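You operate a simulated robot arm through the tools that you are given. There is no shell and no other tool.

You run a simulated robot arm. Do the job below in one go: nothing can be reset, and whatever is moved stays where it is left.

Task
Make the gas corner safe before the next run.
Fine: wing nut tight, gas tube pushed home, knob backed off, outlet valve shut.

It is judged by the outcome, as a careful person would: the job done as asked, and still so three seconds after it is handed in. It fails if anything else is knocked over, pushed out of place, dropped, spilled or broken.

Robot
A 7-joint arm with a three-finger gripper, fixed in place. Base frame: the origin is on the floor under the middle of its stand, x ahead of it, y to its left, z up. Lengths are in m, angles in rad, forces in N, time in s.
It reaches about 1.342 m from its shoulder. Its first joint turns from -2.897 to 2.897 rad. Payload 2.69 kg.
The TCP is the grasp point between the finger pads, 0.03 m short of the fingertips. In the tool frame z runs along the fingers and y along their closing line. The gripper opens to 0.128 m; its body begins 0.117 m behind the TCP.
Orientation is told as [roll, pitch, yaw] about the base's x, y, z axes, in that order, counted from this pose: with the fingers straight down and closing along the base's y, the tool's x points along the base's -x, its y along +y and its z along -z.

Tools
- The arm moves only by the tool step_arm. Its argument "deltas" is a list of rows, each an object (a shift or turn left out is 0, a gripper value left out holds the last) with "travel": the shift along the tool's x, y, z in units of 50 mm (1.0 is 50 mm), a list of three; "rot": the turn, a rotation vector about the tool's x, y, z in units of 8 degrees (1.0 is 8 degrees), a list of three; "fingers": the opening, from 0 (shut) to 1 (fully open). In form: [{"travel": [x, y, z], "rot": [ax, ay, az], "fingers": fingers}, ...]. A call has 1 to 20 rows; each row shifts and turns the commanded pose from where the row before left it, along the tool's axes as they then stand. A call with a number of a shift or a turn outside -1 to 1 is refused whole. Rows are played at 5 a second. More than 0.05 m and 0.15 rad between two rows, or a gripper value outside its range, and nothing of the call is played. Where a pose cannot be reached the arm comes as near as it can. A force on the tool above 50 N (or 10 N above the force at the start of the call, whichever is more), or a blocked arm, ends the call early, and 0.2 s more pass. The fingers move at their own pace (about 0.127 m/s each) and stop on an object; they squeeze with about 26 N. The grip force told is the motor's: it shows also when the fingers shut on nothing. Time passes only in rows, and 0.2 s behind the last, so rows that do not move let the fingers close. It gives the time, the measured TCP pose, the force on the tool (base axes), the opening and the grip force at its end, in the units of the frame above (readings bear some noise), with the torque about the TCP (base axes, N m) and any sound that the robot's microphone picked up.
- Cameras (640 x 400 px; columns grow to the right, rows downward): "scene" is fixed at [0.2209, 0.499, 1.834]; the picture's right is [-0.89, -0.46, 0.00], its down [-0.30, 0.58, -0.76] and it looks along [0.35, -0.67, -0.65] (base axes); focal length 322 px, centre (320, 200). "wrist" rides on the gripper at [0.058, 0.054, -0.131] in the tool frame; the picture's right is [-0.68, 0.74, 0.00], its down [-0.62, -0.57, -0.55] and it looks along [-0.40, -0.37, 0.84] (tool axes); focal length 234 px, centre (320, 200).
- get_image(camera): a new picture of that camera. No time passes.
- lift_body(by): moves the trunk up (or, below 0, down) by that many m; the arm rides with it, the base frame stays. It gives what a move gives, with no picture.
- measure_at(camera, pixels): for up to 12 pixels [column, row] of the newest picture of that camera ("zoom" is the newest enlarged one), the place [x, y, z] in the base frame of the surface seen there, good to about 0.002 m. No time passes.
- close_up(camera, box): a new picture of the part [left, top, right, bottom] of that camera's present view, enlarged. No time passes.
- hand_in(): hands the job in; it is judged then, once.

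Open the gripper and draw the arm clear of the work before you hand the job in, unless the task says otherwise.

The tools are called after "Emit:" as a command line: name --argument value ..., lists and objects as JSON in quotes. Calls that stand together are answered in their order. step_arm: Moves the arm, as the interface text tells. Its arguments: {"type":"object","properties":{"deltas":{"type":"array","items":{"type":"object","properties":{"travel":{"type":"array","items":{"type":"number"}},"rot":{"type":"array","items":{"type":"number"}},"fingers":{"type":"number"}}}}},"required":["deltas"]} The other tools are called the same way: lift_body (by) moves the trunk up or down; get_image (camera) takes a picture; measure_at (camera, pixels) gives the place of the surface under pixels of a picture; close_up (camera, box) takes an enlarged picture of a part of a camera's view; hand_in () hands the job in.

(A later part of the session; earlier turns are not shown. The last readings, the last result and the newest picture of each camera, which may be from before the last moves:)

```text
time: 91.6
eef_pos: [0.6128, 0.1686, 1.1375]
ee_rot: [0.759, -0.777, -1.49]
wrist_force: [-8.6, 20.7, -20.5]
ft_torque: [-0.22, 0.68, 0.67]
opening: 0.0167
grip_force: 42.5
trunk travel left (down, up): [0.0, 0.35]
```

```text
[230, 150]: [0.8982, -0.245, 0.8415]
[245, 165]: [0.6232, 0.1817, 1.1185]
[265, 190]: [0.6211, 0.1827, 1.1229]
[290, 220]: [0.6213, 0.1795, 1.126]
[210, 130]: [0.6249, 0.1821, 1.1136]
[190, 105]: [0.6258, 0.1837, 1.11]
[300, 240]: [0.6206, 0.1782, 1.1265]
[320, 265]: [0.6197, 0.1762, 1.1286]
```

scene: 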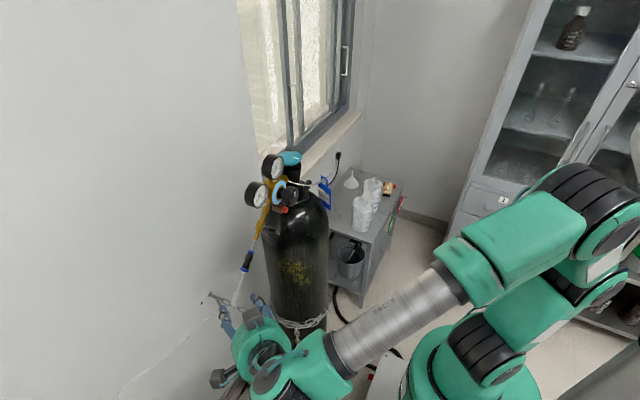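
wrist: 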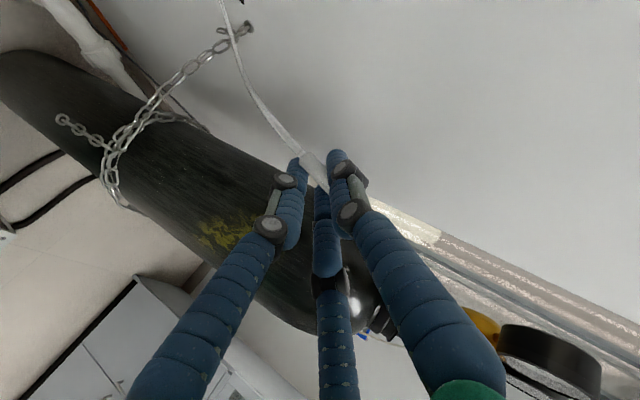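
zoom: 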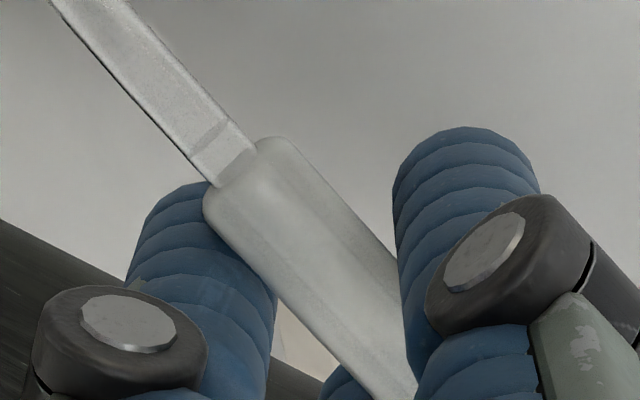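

Sleeve lower end is now at h≈−0.662 (31 mm further in than at the start). One more 3 mm push to compare.

Emit:
step_arm --deltas '[{"travel": [-0.03, 0, 0]}, {"travel": [-0.03, 0, 0]}, {"travel": [0, 0, 0]}]'

Emit:
close_up --camera "wrist" --box '[280, 130, 350, 190]'

Emit:
measure_at --camera "zoom" --pixels '[[230, 150], [245, 165], [265, 190], [290, 220], [210, 130], [190, 105], [220, 160], [320, 265]]'

```text
time: 92.4
eef_pos: [0.6135, 0.1664, 1.1408]
ee_rot: [0.759, -0.776, -1.491]
wrist_force: [-13.0, 14.5, -28.7]
ft_torque: [-0.41, 0.75, 0.49]
opening: 0.0172
grip_force: 42.3
trunk travel left (down, up): [0.0, 0.35]
```

```text
6.67 times, centred on (315, 160) of wrist
```

zoom: 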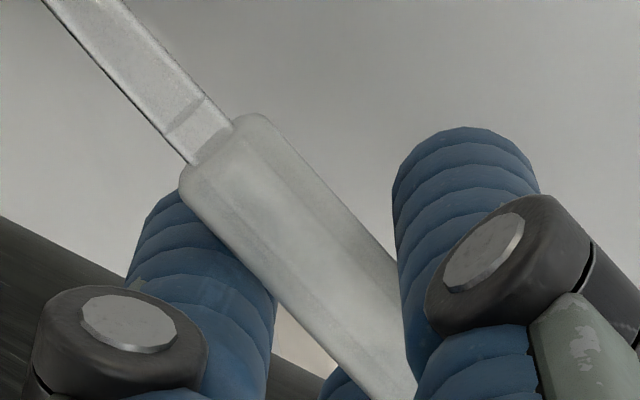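

```text
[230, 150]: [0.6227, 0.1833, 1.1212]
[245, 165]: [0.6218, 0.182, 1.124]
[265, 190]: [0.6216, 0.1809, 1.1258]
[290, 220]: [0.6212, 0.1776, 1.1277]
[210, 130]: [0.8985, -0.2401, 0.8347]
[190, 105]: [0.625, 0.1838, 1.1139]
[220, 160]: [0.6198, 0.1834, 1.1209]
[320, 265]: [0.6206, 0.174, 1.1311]
```

The hand moved ~4 mm while the sleeve stayed still – the tube is firmly home. Releasing without pulling back, then retreating straight out along the approach direction.

Emit:
step_arm --deltas '[{"fingers": 0.55}, {"fingers": 0.55}, {"fingers": 0.55}]'

Emit:
close_up --camera "wrist" --box '[250, 110, 410, 240]'

Emit:
close_up --camera "scene" --box '[216, 240, 264, 290]'

```text
time: 93.2
eef_pos: [0.6134, 0.1632, 1.1417]
ee_rot: [0.763, -0.775, -1.493]
wrist_force: [-0.8, 1.8, -2.8]
ft_torque: [0.02, -0.01, -0.04]
opening: 0.0746
grip_force: 0.0
trunk travel left (down, up): [0.0, 0.35]
```

```text
3.08 times, centred on (330, 175) of wrist
```

zoom: 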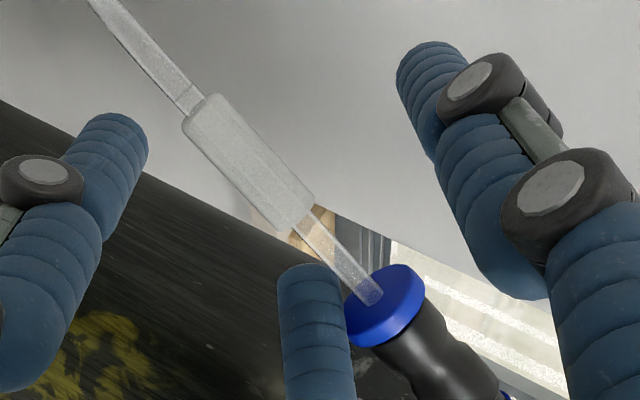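

```text
8.00 times, centred on (240, 265) of scene
```

zoom: 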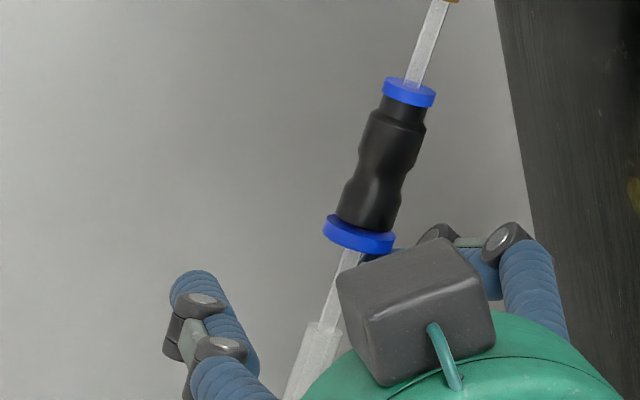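

Released; a finger is near the blue disc, so I shift 8 mm down-axis first and then retreat straight out.

Emit:
step_arm --deltas '[{"travel": [0.16, 0, 0]}, {"travel": [0, 0, -0.5]}, {"travel": [0, 0, -0.7]}, {"travel": [0, 0, -0.9]}, {"travel": [0, 0, 0]}]'

Emit:
close_up --camera "wrist" --box '[280, 100, 420, 230]'

Emit:
close_up --camera "scene" --box '[216, 240, 264, 290]'

Emit:
get_image --camera "scene"

```text
time: 94.4
eef_pos: [0.5352, 0.2176, 1.19]
ee_rot: [0.762, -0.775, -1.492]
wrist_force: [0.3, -0.6, 0.7]
ft_torque: [0.0, -0.01, 0.01]
opening: 0.0704
grip_force: 0.0
trunk travel left (down, up): [0.0, 0.35]
```

```text
3.08 times, centred on (350, 165) of wrist
```

zoom: 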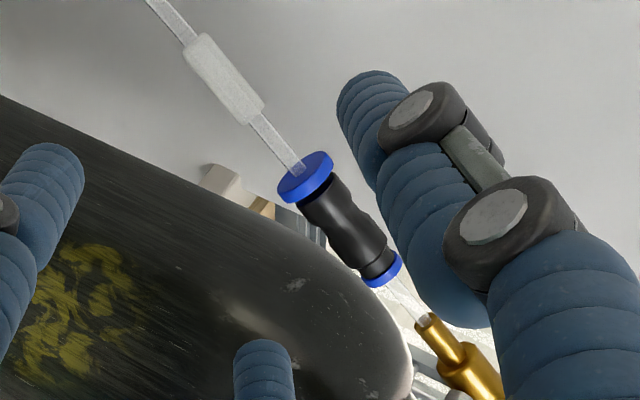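

```text
8.00 times, centred on (240, 265) of scene
```

zoom: 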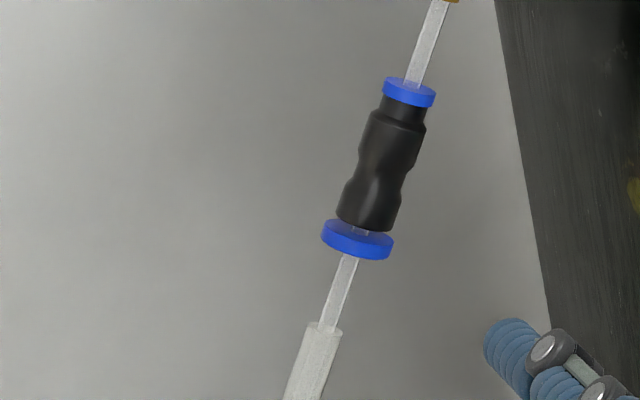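

```text
taken
```

scene: 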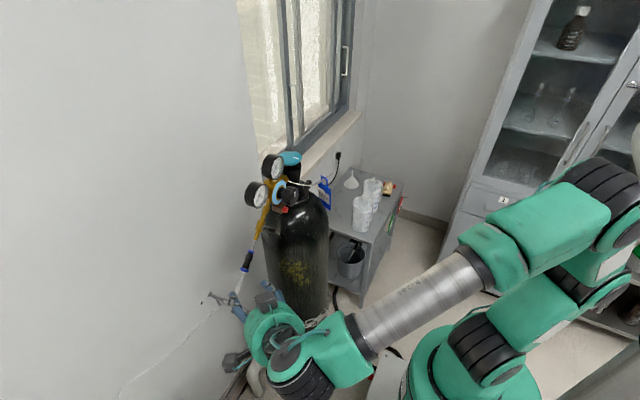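

The sleeve now sits ~20 mm from the disc instead of ~55 mm, with the tube running through into the body. I'll measure the sleeve position to be sure it stayed fully home.

Emit:
close_up --camera "scene" --box '[224, 265, 256, 295]'

Emit:
measure_at --camera "zoom" --pixels '[[330, 245], [325, 260], [315, 290], [300, 320], [290, 350], [275, 390], [340, 210], [355, 160]]'

Emit:
close_up --camera "scene" --box '[234, 262, 254, 276]'

```text
13.33 times, centred on (240, 280) of scene
```

zoom: 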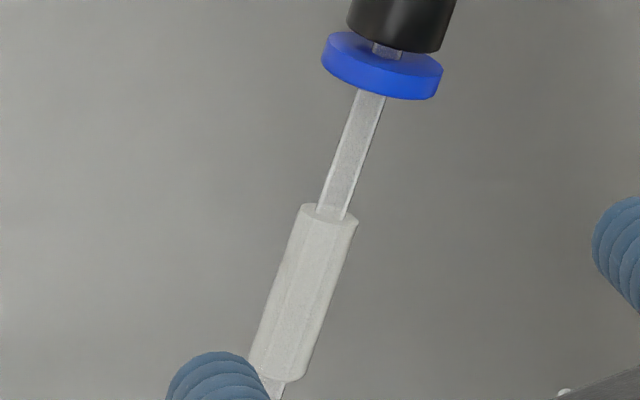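

```text
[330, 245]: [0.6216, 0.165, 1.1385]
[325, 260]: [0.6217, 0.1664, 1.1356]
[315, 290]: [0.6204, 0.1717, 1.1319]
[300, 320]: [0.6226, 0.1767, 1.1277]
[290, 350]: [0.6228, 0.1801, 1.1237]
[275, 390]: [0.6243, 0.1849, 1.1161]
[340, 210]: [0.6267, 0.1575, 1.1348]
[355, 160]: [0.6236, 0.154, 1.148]
```

```text
16.00 times, centred on (244, 269) of scene
```

zoom: 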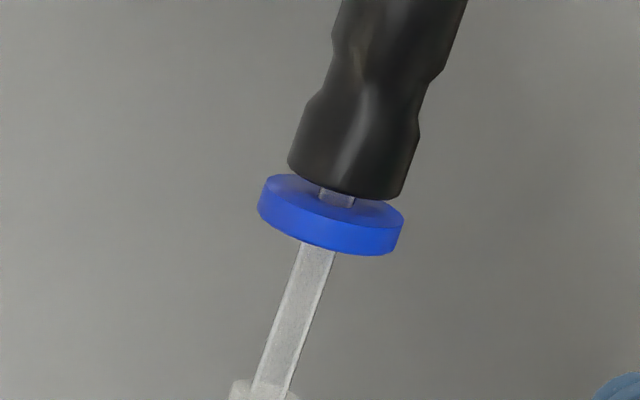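

The sleeve's lower end is still at h≈−0.661, so the tube is home. Now the wing nut: I'll survey the chain, cylinder and tube geometry around the anchor.

Emit:
measure_at --camera "scene" --pixels '[[300, 260], [320, 260], [272, 262], [280, 270], [268, 282], [290, 250]]'

Emit:
get_image --camera "wrist"

Emit:
close_up --camera "scene" --box '[190, 280, 280, 340]'

```text
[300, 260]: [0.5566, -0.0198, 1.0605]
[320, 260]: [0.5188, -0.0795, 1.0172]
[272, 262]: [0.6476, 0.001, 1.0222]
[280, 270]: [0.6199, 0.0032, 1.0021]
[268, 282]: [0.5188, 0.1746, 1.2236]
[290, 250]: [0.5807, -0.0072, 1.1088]
```

```text
taken
```

wrist: 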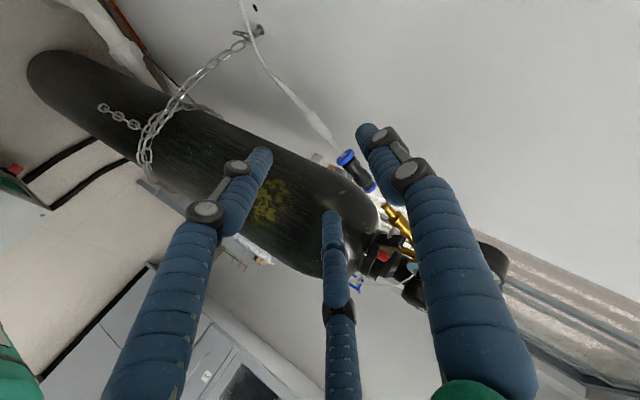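

```text
6.67 times, centred on (235, 310) of scene
```

zoom: 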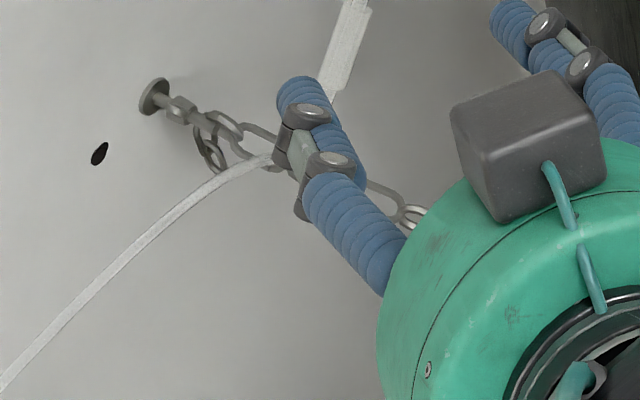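

Cylinder axis is about (0.623, −0.104) with radius ~0.107. I'll back the hand off a bit more to see the tube and chain unobstructed.

Emit:
step_arm --deltas '[{"travel": [0, 0, -0.9]}, {"travel": [-0.3, 0.3, -0.8]}, {"travel": [0, 0, 0]}]'

Emit:
get_image --camera "scene"

Emit:
close_up --camera "scene" --box '[180, 270, 300, 350]'

Emit:
close_up --camera "wrist" --box '[140, 20, 380, 190]'

```text
time: 95.2
eef_pos: [0.4854, 0.2536, 1.2524]
ee_rot: [0.763, -0.775, -1.492]
wrist_force: [-0.5, -0.5, -0.1]
ft_torque: [0.02, -0.06, 0.03]
opening: 0.0703
grip_force: 0.1
trunk travel left (down, up): [0.0, 0.35]
```

```text
taken
```

scene: 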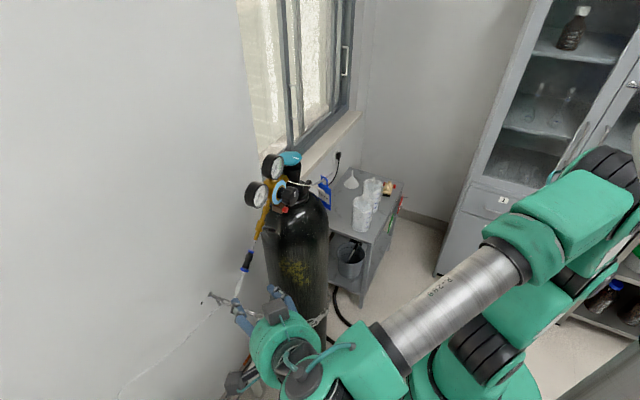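

```text
5.00 times, centred on (240, 310) of scene
```

zoom: 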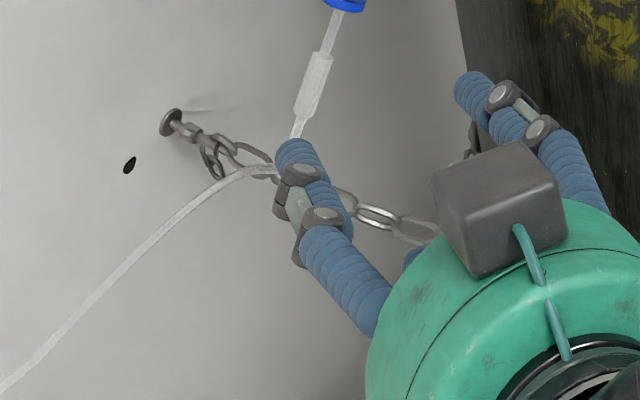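

```text
2.35 times, centred on (260, 105) of wrist
```

zoom: 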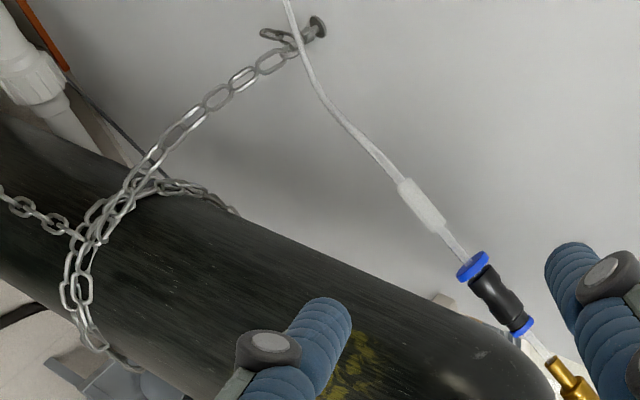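

Good overview in the last zoom: I'll measure the tube run ((380,155)…(290,10)) and the chain links ((300,47)…(150,165)).

Emit:
measure_at --camera "zoom" --pixels '[[385, 162], [360, 138], [335, 115], [318, 92], [305, 62], [298, 35], [291, 8], [283, 57], [253, 72], [228, 92], [205, 112], [172, 142]]'

Emit:
close_up --camera "wrist" --box '[230, 20, 300, 70]'

```text
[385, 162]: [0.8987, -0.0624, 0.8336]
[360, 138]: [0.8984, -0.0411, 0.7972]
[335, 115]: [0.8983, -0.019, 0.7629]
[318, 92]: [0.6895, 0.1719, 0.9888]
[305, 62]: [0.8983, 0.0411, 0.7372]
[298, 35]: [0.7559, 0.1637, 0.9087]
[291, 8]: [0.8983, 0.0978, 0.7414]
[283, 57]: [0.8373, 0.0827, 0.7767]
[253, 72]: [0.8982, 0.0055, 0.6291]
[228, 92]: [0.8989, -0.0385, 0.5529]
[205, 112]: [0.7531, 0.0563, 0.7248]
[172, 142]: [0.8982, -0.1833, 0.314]
```

```text
8.00 times, centred on (265, 45) of wrist
```

zoom: 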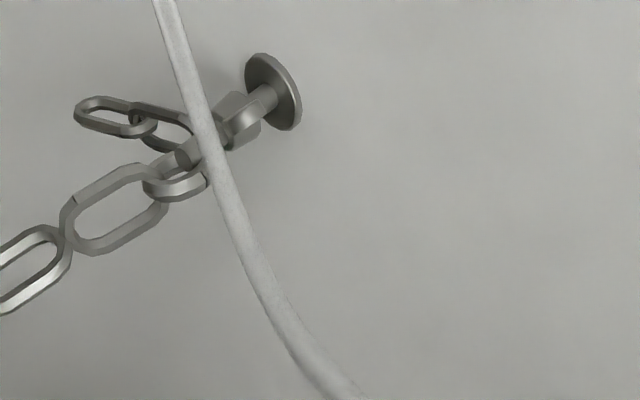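

The chain runs from the stud end toward the cylinder, drooping (e.g. (0.753, 0.056, 0.725)), and the tube passes above-left ((0.756, 0.164, 0.909)), leaving the left and top side of the wing nut open. I'll close the fingers to a fist, turn the hand forward (15° from the left) and descend in the free space at x≈0.49, y≈0.25.

Emit:
step_arm --deltas '[{"rot": [-0.2511, -0.3867, -0.7839], "fingers": 0}, {"rot": [-0.2511, -0.3867, -0.7839]}, {"rot": [-0.2511, -0.3867, -0.7839]}, {"rot": [-0.2511, -0.3867, -0.7839]}, {"rot": [-0.2511, -0.3867, -0.7839]}, {"rot": [-0.2511, -0.3867, -0.7839]}, {"rot": [-0.2511, -0.3867, -0.7839]}, {"rot": [-0.2511, -0.3867, -0.7839]}, {"rot": [-0.2511, -0.3867, -0.7839]}, {"rot": [-0.2511, -0.3867, -0.7839]}, {"travel": [0, 0, 0]}]'

Emit:
get_image --camera "scene"

```text
time: 97.6
eef_pos: [0.4846, 0.2539, 1.2529]
ee_rot: [-1.573, -1.133, 1.313]
wrist_force: [0.1, -0.2, -0.1]
ft_torque: [0.01, -0.01, -0.03]
opening: 0.0022
grip_force: 26.0
trunk travel left (down, up): [0.0, 0.35]
```

```text
taken
```

scene: 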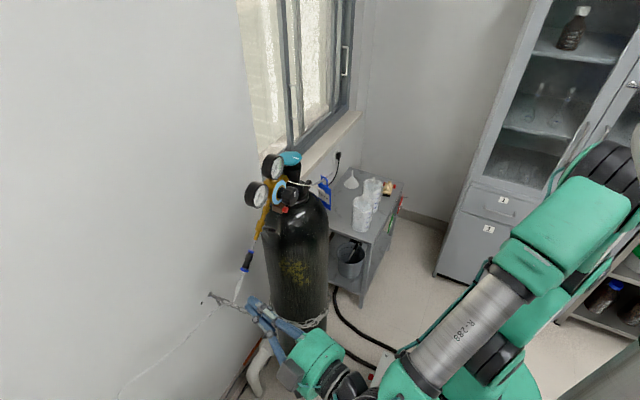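

Orientation exactly as planned. Descending straight down 0.46 m in free space.

Emit:
step_arm --deltas '[{"travel": [0.8335, 0.3888, 0]}, {"travel": [0.8335, 0.3888, 0]}, {"travel": [0.8335, 0.3888, 0]}, {"travel": [0.8335, 0.3888, 0]}, {"travel": [0.8335, 0.3888, 0]}, {"travel": [0.8335, 0.3888, 0]}, {"travel": [0.8335, 0.3888, 0]}, {"travel": [0.8335, 0.3888, 0]}, {"travel": [0.8335, 0.3888, 0]}, {"travel": [0.8335, 0.3888, 0]}, {"travel": [0, 0, 0]}]'

Emit:
get_image --camera "scene"

Emit:
get_image --camera "wrist"

```text
time: 100.0
eef_pos: [0.485, 0.2549, 0.7919]
ee_rot: [-1.57, -1.136, 1.311]
wrist_force: [-0.2, -0.3, 0.0]
ft_torque: [0.0, -0.01, 0.01]
opening: 0.002
grip_force: 26.7
trunk travel left (down, up): [0.0, 0.35]
```

```text
taken
```

scene: 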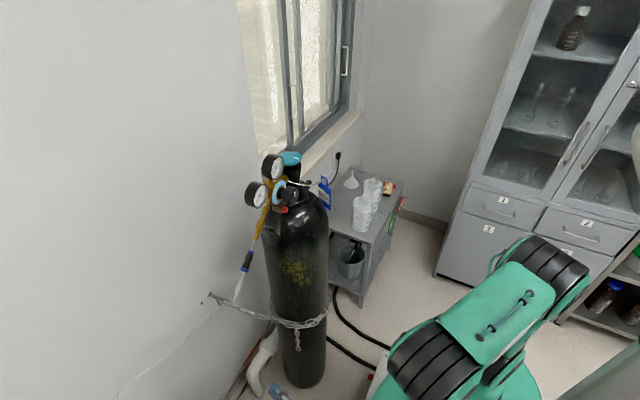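

```text
taken
```

wrist: 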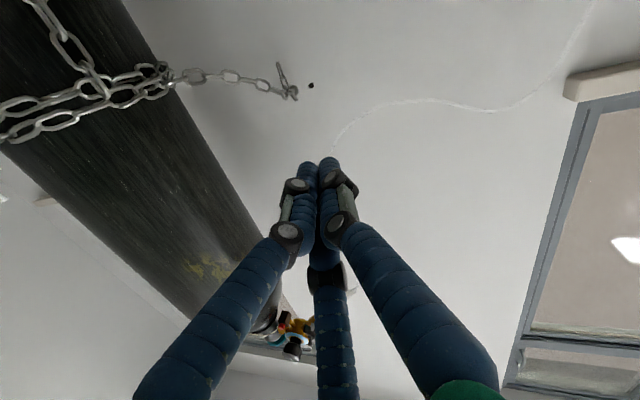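

Now the anchor is seen head-on around (288,88) in the wrist view. Zooming in on it.

Emit:
close_up --camera "wrist" --box '[265, 60, 325, 110]'

Emit:
close_up --camera "wrist" --box '[275, 75, 305, 100]'

Emit:
close_up --camera "scene" --box '[180, 270, 300, 350]'

```text
8.00 times, centred on (295, 85) of wrist
```

zoom: 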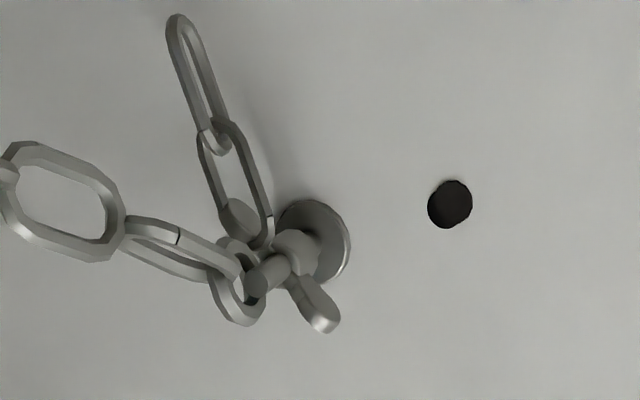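

```text
16.00 times, centred on (290, 88) of wrist
```

zoom: 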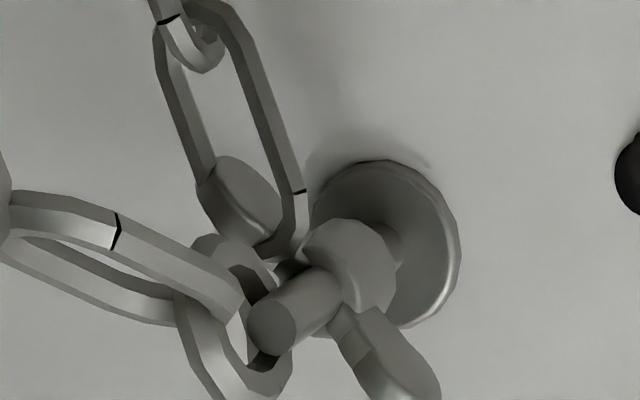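

```text
5.00 times, centred on (240, 310) of scene
```

zoom: 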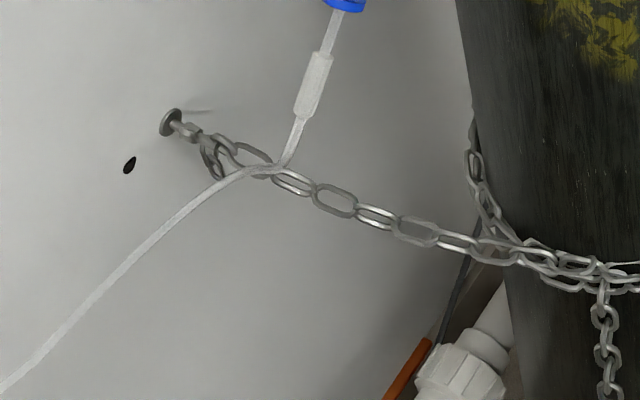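

Very clear: the upper wing is at (395,365), the lower wing (235,200) sits behind the dangling link, and the chain ring loops the stud's end. In this view image-down is world-up. I'll measure wing, hub, ring and chain points.

Emit:
close_up --camera "wrist" --box '[275, 77, 305, 103]'

Emit:
measure_at --camera "zoom" --pixels '[[270, 300], [320, 265], [345, 230], [370, 320], [410, 355], [240, 165], [210, 345], [240, 360], [280, 335], [190, 250], [120, 225], [400, 170]]'

```text
15.38 times, centred on (290, 90) of wrist
```

zoom: 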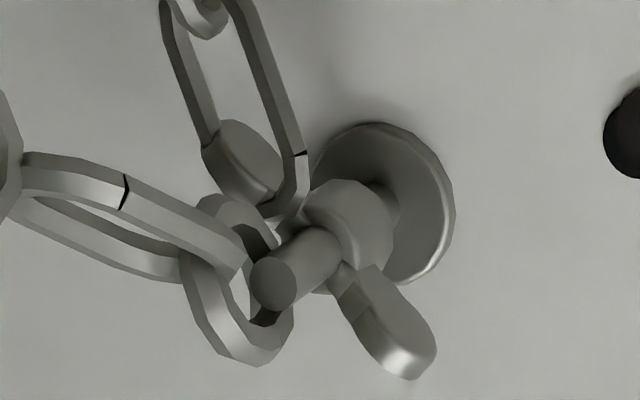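

```text
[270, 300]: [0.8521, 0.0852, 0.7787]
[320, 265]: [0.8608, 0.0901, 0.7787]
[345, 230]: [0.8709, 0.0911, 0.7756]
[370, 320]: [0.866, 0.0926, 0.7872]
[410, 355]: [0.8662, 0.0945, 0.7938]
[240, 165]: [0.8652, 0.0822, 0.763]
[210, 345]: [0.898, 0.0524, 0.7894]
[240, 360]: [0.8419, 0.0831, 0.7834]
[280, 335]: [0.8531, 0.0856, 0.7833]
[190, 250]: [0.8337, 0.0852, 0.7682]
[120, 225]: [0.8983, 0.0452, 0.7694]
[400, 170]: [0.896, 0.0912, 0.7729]
```

Geometry: stud axis at (y 0.0862, z 0.778), stud end x≈0.851, wings' front faces at x≈0.866 (upper wing azimuth ≈62°), chain ring reaching only ~7 mm above the axis. I'll move the fist to a stand-off 150 mm before the left side of the nut.

Emit:
step_arm --deltas '[{"travel": [0.0852, -0.1, 0.956]}, {"travel": [0.0852, -0.1, 0.956]}, {"travel": [0.0852, -0.1, 0.956]}, {"travel": [0.0852, -0.1, 0.956]}, {"travel": [0.0852, -0.1, 0.956]}, {"travel": [0, 0, 0]}]'

Emit:
get_image --camera "wrist"

Emit:
close_up --camera "scene" --box '[180, 260, 320, 360]'

```text
time: 101.4
eef_pos: [0.7088, 0.1613, 0.7836]
ee_rot: [-1.573, -1.136, 1.311]
wrist_force: [0.2, 0.8, -0.8]
ft_torque: [0.02, 0.02, 0.02]
opening: 0.0021
grip_force: 25.7
trunk travel left (down, up): [0.0, 0.35]
```

```text
taken
```

wrist: 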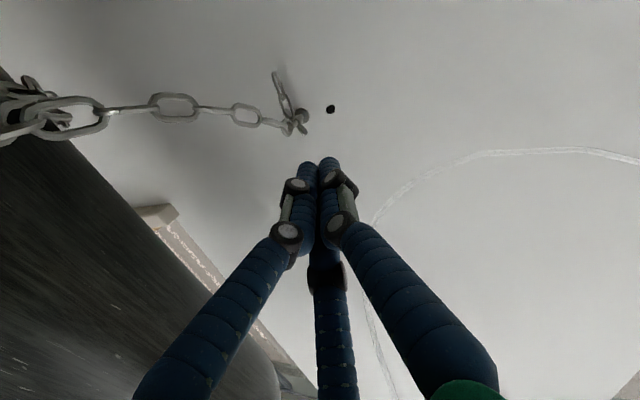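

```text
4.00 times, centred on (250, 310) of scene
```

zoom: 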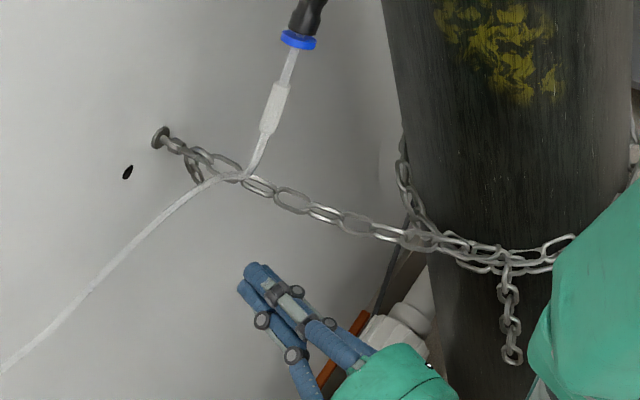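

The fist is 150 mm short of the anchor, with nothing touching. Zooming in to verify the line-up with the nut.

Emit:
close_up --camera "wrist" --box '[265, 85, 365, 185]'

Emit:
measure_at --camera "zoom" --pixels '[[245, 155], [270, 180], [263, 130], [310, 280], [350, 275], [215, 90], [225, 172], [400, 395]]'

Emit:
measure_at --camera "wrist" --pixels '[[540, 151], [480, 154], [420, 178], [385, 212], [366, 297], [380, 350], [395, 388], [600, 152]]'

```text
4.00 times, centred on (315, 135) of wrist
```

zoom: 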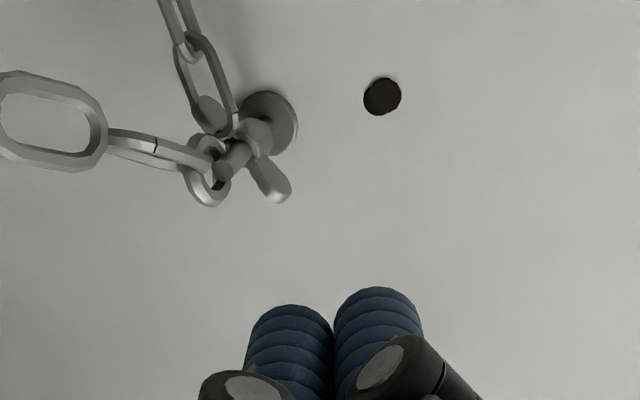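

```text
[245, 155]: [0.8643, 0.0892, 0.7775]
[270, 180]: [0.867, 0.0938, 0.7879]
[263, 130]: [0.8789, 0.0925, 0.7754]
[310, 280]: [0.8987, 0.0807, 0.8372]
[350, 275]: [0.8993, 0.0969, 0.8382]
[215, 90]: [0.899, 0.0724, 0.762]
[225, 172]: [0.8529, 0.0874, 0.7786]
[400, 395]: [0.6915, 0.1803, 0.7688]
```

```text
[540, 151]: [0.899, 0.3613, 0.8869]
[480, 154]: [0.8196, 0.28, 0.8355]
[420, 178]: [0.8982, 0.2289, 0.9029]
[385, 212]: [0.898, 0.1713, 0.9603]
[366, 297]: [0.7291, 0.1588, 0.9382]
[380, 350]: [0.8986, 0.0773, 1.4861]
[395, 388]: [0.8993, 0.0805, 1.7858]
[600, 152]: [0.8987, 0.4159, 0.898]
```

Line-up agrees with the plan, and the tube's lowest nearby part (0.82, 0.28, 0.836) stays clear. Advancing 120 mm.

Emit:
step_arm --deltas '[{"travel": [0, 0, 0.6]}, {"travel": [0, 0, 0.6]}, {"travel": [0, 0, 0.6]}, {"travel": [0, 0, 0.6]}, {"travel": [0, 0, 0]}]'

Emit:
close_up --camera "wrist" --box '[255, 95, 375, 205]'

Emit:
close_up --camera "scene" --box '[196, 280, 260, 320]'

```text
time: 102.6
eef_pos: [0.8245, 0.1311, 0.7837]
ee_rot: [-1.57, -1.136, 1.311]
wrist_force: [-0.5, -0.1, -0.2]
ft_torque: [0.03, 0.01, 0.02]
opening: 0.0023
grip_force: 26.0
trunk travel left (down, up): [0.0, 0.35]
```

```text
3.64 times, centred on (315, 150) of wrist
```

zoom: 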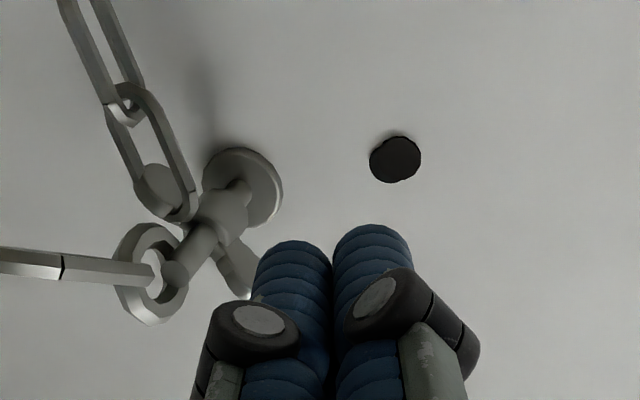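

```text
10.00 times, centred on (228, 300) of scene
```

zoom: 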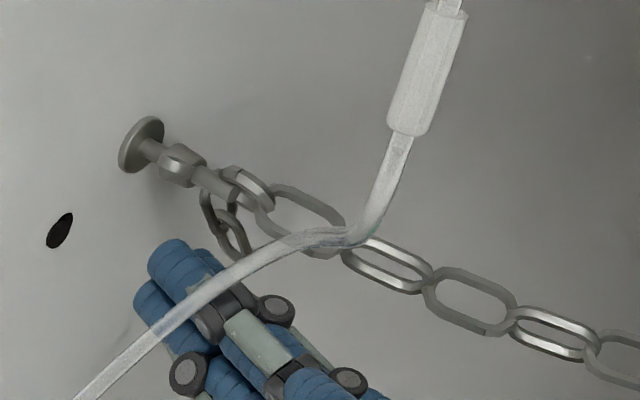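

Clear so far. Advancing the last 29 mm to the depth of the wings, then sliding in toward the hub on the left side (below the upper wing's azimuth).

Emit:
step_arm --deltas '[{"travel": [0, 0, 0.29]}, {"travel": [0, 0, 0.29]}, {"travel": [0.0323, -0.1214, 0.0332]}, {"travel": [0, 0, 0]}]'

Emit:
close_up --camera "wrist" --box '[255, 95, 375, 205]'

Emit:
close_up --camera "scene" --box '[200, 284, 240, 312]'

```text
time: 103.6
eef_pos: [0.8515, 0.1177, 0.785]
ee_rot: [-1.57, -1.134, 1.311]
wrist_force: [0.1, 0.6, 0.0]
ft_torque: [-0.01, 0.0, 0.01]
opening: 0.0023
grip_force: 26.3
trunk travel left (down, up): [0.0, 0.35]
```

```text
3.64 times, centred on (315, 150) of wrist
```

zoom: 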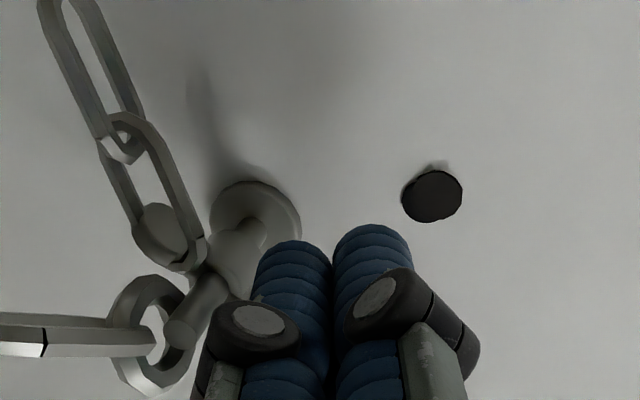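

```text
14.29 times, centred on (220, 298) of scene
```

zoom: 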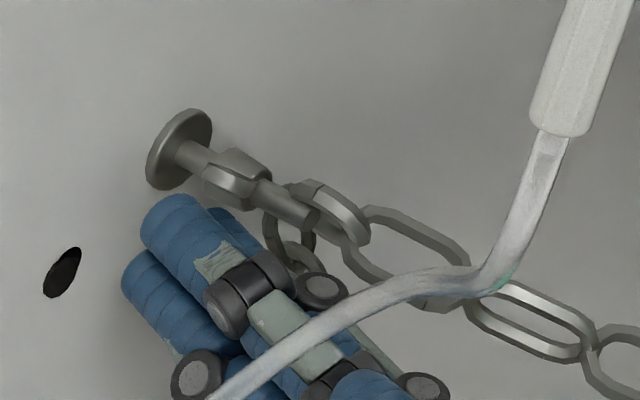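

The fist is next to the nut on its left, no contact yet. Starting the clockwise sweep with small steps (first three).

Emit:
step_arm --deltas '[{"travel": [-0.093, -0.0988, 0.0135], "rot": [0, 0, 1]}, {"travel": [-0.0801, -0.1073, 0.0212], "rot": [0, 0, 1]}, {"travel": [-0.0647, -0.1159, 0.028], "rot": [0, 0, 1]}, {"travel": [0, 0, 0]}]'

Emit:
close_up --camera "wrist" --box '[255, 95, 375, 205]'

Emit:
close_up --camera "scene" --box '[200, 284, 240, 312]'

```text
time: 104.6
eef_pos: [0.8518, 0.1031, 0.8005]
ee_rot: [-1.581, -1.557, 1.321]
wrist_force: [0.5, 0.7, 0.6]
ft_torque: [0.02, 0.04, 0.01]
opening: 0.0022
grip_force: 26.4
trunk travel left (down, up): [0.0, 0.35]
```

```text
3.64 times, centred on (315, 150) of wrist
```

zoom: 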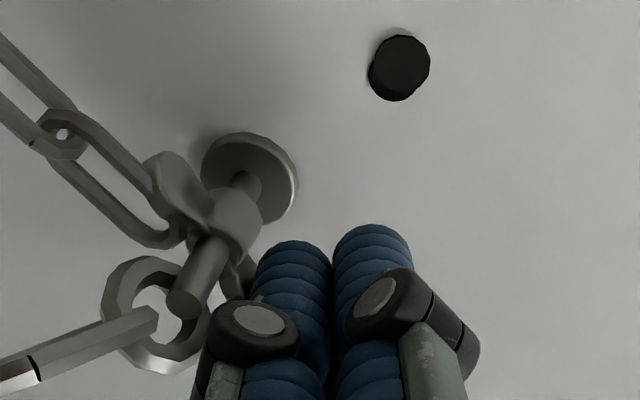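

```text
14.29 times, centred on (220, 298) of scene
```

zoom: 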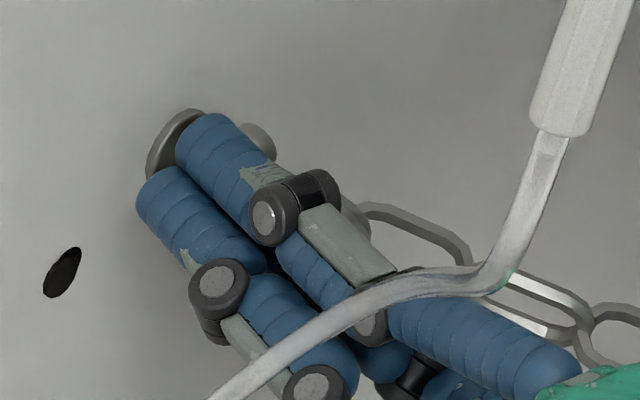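

The wings appear to be turning with the push (force still near zero). Measuring the visible wing to get its angle.

Emit:
measure_at --camera "zoom" --pixels '[[262, 140], [270, 150], [255, 130]]'

Emit:
close_up --camera "wrist" --box '[265, 125, 325, 185]'

Emit:
measure_at --camera "zoom" --pixels '[[185, 130], [165, 120], [210, 160], [265, 195], [300, 330], [310, 310], [190, 330]]'

```text
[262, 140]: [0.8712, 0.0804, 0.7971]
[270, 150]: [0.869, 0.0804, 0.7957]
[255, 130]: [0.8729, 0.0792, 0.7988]
```

```text
6.67 times, centred on (295, 155) of wrist
```

zoom: 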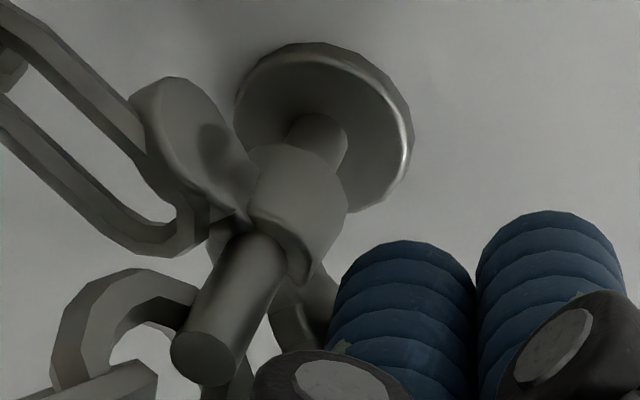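

```text
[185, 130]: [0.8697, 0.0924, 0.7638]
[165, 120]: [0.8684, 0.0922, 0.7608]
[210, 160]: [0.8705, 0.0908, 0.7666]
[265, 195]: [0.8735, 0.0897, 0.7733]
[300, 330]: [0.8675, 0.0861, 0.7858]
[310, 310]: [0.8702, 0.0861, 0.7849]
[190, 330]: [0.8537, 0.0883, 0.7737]
```

The wing moved from azimuth 62° to ~108° with almost no force, and its front face went from x 0.866 to ~0.869–0.870, i.e. it's advancing toward the plate. Continuing the sweep over the top.

Emit:
step_arm --deltas '[{"travel": [-0.0499, -0.1226, 0.0326], "rot": [0, 0, 1]}, {"travel": [-0.0336, -0.1263, 0.0347], "rot": [0, 0, 1]}, {"travel": [-0.0161, -0.1297, 0.0347], "rot": [0, 0, 1]}, {"travel": [0, 0, 0]}]'

Emit:
close_up --camera "wrist" --box '[255, 115, 345, 195]'

Emit:
close_up --camera "scene" --box '[200, 280, 240, 308]'

```text
time: 105.6
eef_pos: [0.8707, 0.113, 0.8175]
ee_rot: [1.505, -1.345, -1.797]
wrist_force: [-23.5, -4.9, -1.5]
ft_torque: [0.05, -0.01, 0.06]
opening: 0.0025
grip_force: 25.5
out of reach, approached as far as the arm can: row 2, 3
trunk travel left (down, up): [0.0, 0.35]
```

```text
5.00 times, centred on (300, 155) of wrist
```

zoom: 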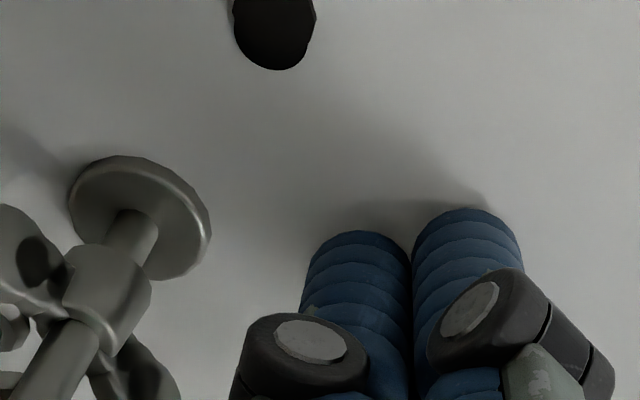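

```text
14.29 times, centred on (220, 294) of scene
```

zoom: 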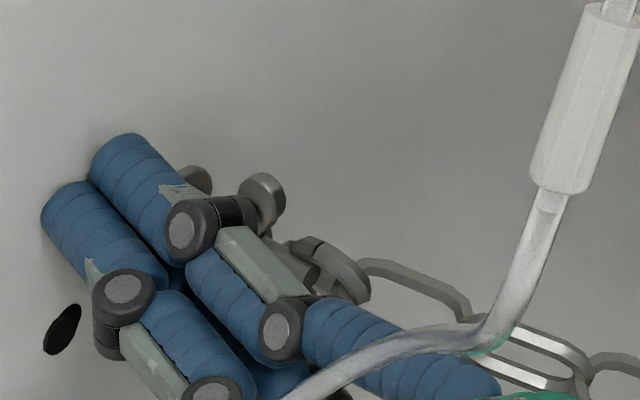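

The arm ran out of range on the last rows and drifted forward to touch the wall (−23 N). I'll back straight off the wall right away and look at the posture.

Emit:
step_arm --deltas '[{"travel": [0, 0, -0.6]}, {"travel": [0, 0, -0.6]}, {"travel": [0, 0, 0]}]'

Emit:
get_image --camera "scene"

Emit:
get_image --camera "wrist"

```text
time: 106.4
eef_pos: [0.8174, 0.1377, 0.8243]
ee_rot: [1.492, -1.353, -1.792]
wrist_force: [-0.2, -0.4, -0.9]
ft_torque: [0.0, 0.0, 0.01]
opening: 0.0023
grip_force: 26.2
out of reach, approached as far as the arm can: row 2
trunk travel left (down, up): [0.0, 0.35]
```

```text
taken
```

scene: 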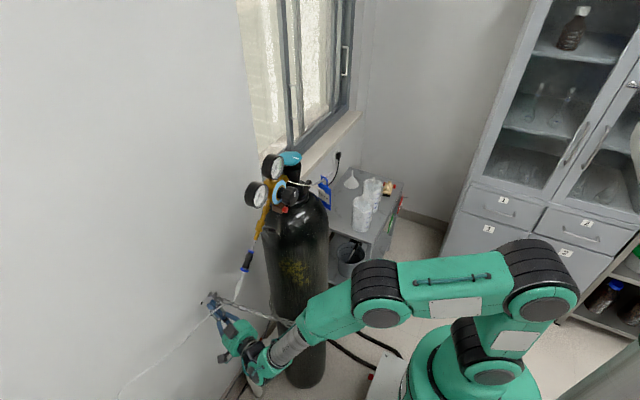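

```text
taken
```

wrist: 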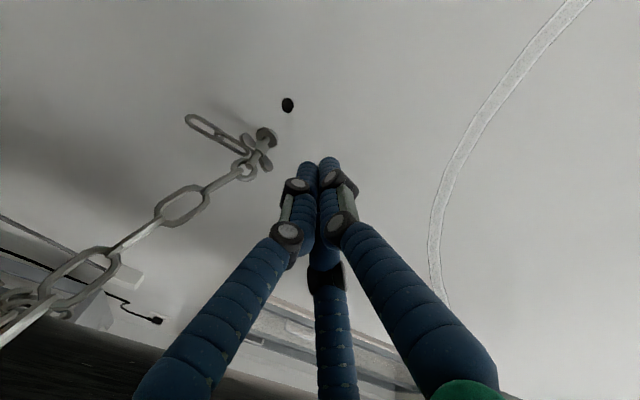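

The reach limit is from rolling the hand positive in this posture; I'll use a fixed roll of about −40° for the next strokes instead. First checking the current nut angle, and the forearm's clearance to the cylinder.

Emit:
measure_at --camera "scene" --pixels '[[320, 322], [300, 335], [335, 300], [345, 310], [290, 345], [265, 360]]'

Emit:
close_up --camera "wrist" --box '[235, 115, 305, 185]'

Emit:
measure_at --camera "zoom" --pixels '[[255, 170], [275, 265], [265, 215], [240, 225], [200, 230], [285, 130], [280, 190], [262, 195]]'

Emit:
close_up --camera "scene" --box '[200, 284, 232, 306]'

```text
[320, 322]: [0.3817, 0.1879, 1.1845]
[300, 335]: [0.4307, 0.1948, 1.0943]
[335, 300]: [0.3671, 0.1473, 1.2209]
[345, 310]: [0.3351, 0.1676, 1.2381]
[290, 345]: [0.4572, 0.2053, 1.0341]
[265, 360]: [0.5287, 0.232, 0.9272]
```

```text
5.71 times, centred on (270, 150) of wrist
```

zoom: 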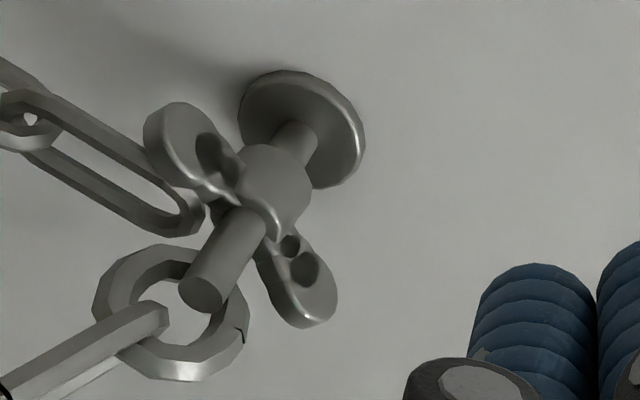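

```text
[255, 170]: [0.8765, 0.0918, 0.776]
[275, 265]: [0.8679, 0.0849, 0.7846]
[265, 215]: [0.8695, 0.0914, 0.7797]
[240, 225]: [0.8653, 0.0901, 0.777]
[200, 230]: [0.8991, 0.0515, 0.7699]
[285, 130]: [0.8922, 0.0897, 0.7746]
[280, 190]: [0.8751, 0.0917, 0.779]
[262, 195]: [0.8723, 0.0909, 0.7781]
```

```text
16.00 times, centred on (216, 295) of scene
```

zoom: 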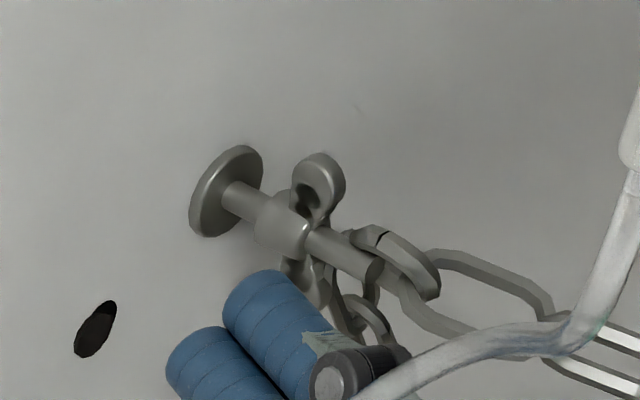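

The forearm is well clear of the cylinder. I'll measure the hub's rear edge relative to the plate to see how much the nut advanced with that ~46° turn.

Emit:
close_up --camera "wrist" --box '[250, 125, 280, 155]'

Emit:
measure_at --camera "zoom" --pixels '[[300, 230], [330, 195], [350, 175], [365, 160], [380, 140], [395, 120], [280, 330], [240, 330], [330, 380], [310, 300], [200, 200], [180, 160]]'

```text
13.33 times, centred on (265, 140) of wrist
```

zoom: 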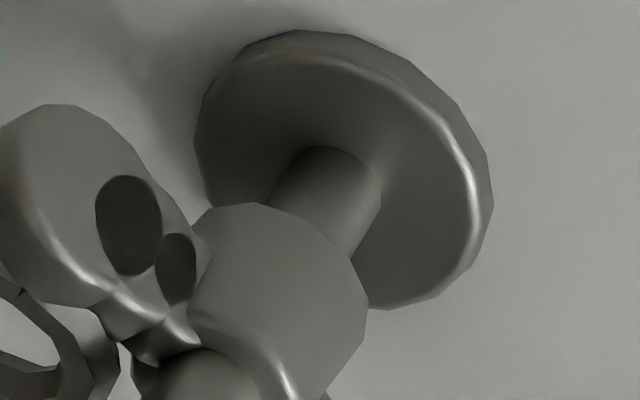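

```text
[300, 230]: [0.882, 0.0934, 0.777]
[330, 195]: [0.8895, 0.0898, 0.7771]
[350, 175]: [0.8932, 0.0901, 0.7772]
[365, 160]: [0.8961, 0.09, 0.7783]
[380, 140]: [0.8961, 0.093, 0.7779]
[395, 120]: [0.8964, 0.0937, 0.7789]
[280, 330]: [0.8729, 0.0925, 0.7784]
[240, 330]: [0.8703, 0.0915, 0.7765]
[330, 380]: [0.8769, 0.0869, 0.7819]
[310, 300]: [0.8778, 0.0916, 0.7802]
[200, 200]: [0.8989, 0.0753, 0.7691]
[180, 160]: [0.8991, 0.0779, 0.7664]
```

The hub's rear edge is at x≈0.884 vs plate front ≈0.896, so little axial advance; the nut likely just has a limited turn to its tight stop. I'll roll the hand back to about −40° here (free space) and re-read the pose.

Emit:
step_arm --deltas '[{"travel": [0, 0, -0.4], "rot": [0, 0, -1]}, {"rot": [0, 0, -1]}, {"rot": [0, 0, -1]}, {"rot": [0, 0, -1]}, {"rot": [0, 0, -1]}, {"rot": [0, 0, -1]}, {"rot": [0, 0, -1]}, {"travel": [0, 0, 0]}]'

Emit:
close_up --camera "scene" --box '[200, 284, 232, 306]'

Emit:
measure_at --camera "zoom" --pixels '[[318, 180], [330, 165], [310, 200], [285, 220], [310, 285], [232, 195], [262, 208], [360, 265]]'

```text
time: 108.2
eef_pos: [0.7993, 0.1425, 0.8241]
ee_rot: [-1.55, -0.821, 1.266]
wrist_force: [0.1, 0.0, 0.2]
ft_torque: [0.0, 0.0, 0.01]
opening: 0.0023
grip_force: 26.5
trunk travel left (down, up): [0.0, 0.35]
```

```text
16.00 times, centred on (216, 295) of scene
```

zoom: 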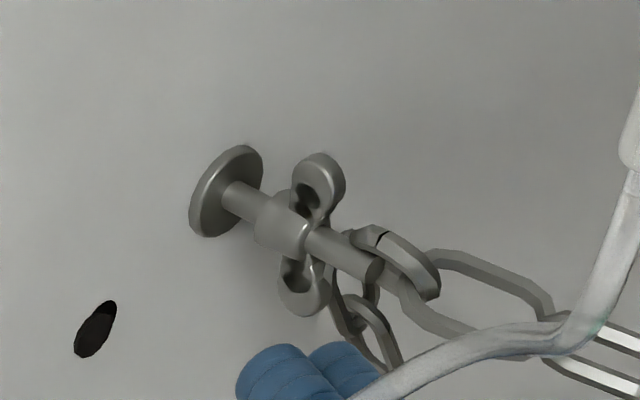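

```text
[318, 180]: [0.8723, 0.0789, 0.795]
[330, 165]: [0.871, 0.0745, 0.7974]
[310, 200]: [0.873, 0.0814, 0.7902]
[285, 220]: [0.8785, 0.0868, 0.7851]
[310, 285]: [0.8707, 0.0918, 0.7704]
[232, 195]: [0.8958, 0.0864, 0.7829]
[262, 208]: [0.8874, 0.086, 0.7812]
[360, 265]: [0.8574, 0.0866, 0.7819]
```

Roll is now −42°, pose reachable. The nut has turned about 55° so far (upper wing at ~117°). I'll bring the fist above-left of the nut for the next push, watching that the arm follows the command.

Emit:
step_arm --deltas '[{"travel": [0.162, -0.024, 0.4]}, {"travel": [0.162, -0.024, 0.4]}, {"travel": [0, 0, 0.39]}, {"travel": [0, 0, 0]}]'

Emit:
close_up --camera "wrist" --box '[235, 105, 365, 205]'

Emit:
close_up --camera "scene" --box '[200, 280, 240, 308]'

```text
time: 109.2
eef_pos: [0.8528, 0.1139, 0.8132]
ee_rot: [-1.551, -0.818, 1.266]
wrist_force: [0.3, -0.9, -0.4]
ft_torque: [-0.02, 0.02, 0.02]
opening: 0.002
grip_force: 25.8
trunk travel left (down, up): [0.0, 0.35]
```

```text
4.00 times, centred on (300, 155) of wrist
```

zoom: 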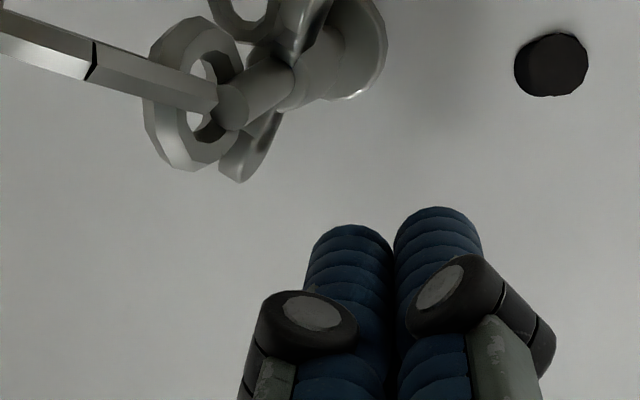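

```text
14.29 times, centred on (220, 294) of scene
```

zoom: 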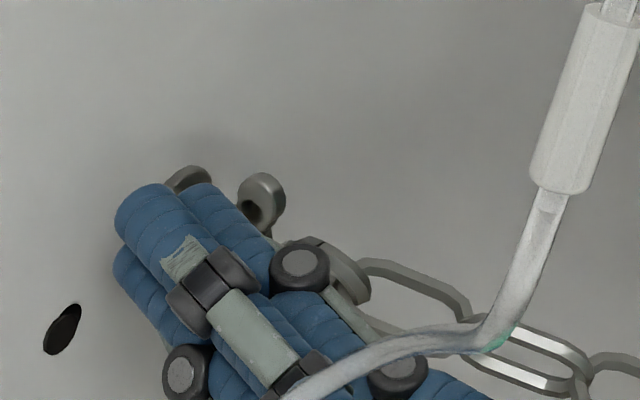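

The arm follows exactly now (0.8528, 0.1139, 0.8132). Sweeping over the top to the right against the upper wing, in ~5 mm steps.

Emit:
step_arm --deltas '[{"travel": [0.14, -0.0072, 0.0314]}, {"travel": [0.14, -0.0072, 0.0314]}, {"travel": [0.0813, -0.0762, 0.0332]}, {"travel": [0.0617, -0.0787, 0.0296]}, {"travel": [0, 0, 0]}]'

Emit:
close_up --camera "wrist" --box '[235, 105, 365, 205]'

Emit:
close_up --camera "scene" --box '[200, 280, 240, 308]'

```text
time: 110.4
eef_pos: [0.8544, 0.0907, 0.8025]
ee_rot: [-1.551, -0.819, 1.266]
wrist_force: [0.7, 0.2, 0.5]
ft_torque: [-0.01, 0.0, 0.01]
opening: 0.0024
grip_force: 26.2
trunk travel left (down, up): [0.0, 0.35]
```

```text
4.00 times, centred on (300, 155) of wrist
```

zoom: 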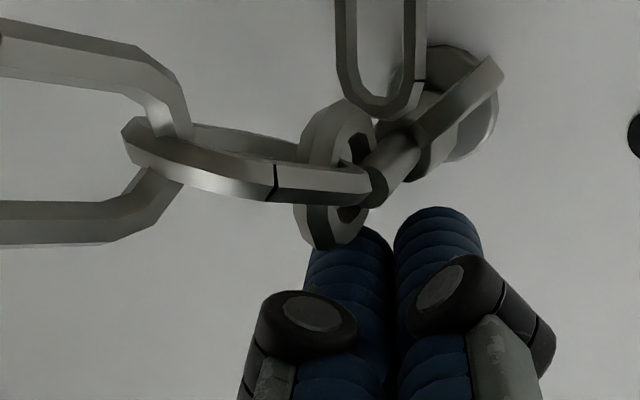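

```text
14.29 times, centred on (220, 294) of scene
```

zoom: 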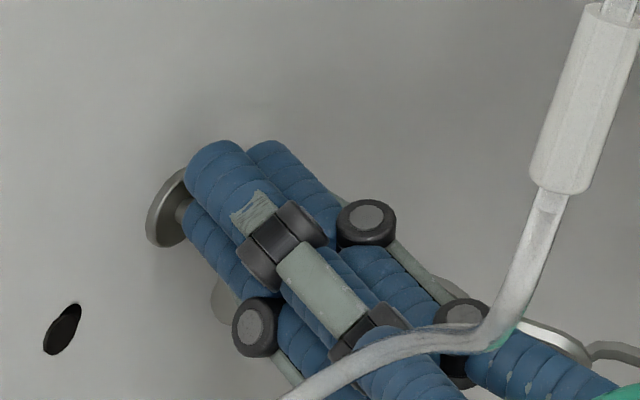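

The nut keeps turning freely: the lower wing now points to about −35° (so the pushed one ≈145°). Continuing a little further.

Emit:
step_arm --deltas '[{"travel": [0.0765, -0.0623, 0.0293]}, {"travel": [0.0914, -0.0459, 0.0291]}, {"travel": [0, 0, 0]}]'

Emit:
close_up --camera "wrist" --box '[255, 105, 385, 205]'

```text
time: 111.2
eef_pos: [0.8529, 0.0814, 0.8004]
ee_rot: [-1.552, -0.819, 1.265]
wrist_force: [0.3, 0.1, 0.4]
ft_torque: [-0.02, -0.01, -0.03]
opening: 0.0019
grip_force: 25.9
trunk travel left (down, up): [0.0, 0.35]
```

```text
4.00 times, centred on (320, 155) of wrist
```

zoom: 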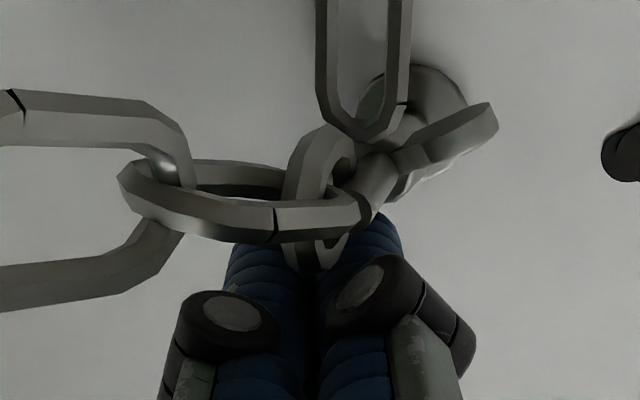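

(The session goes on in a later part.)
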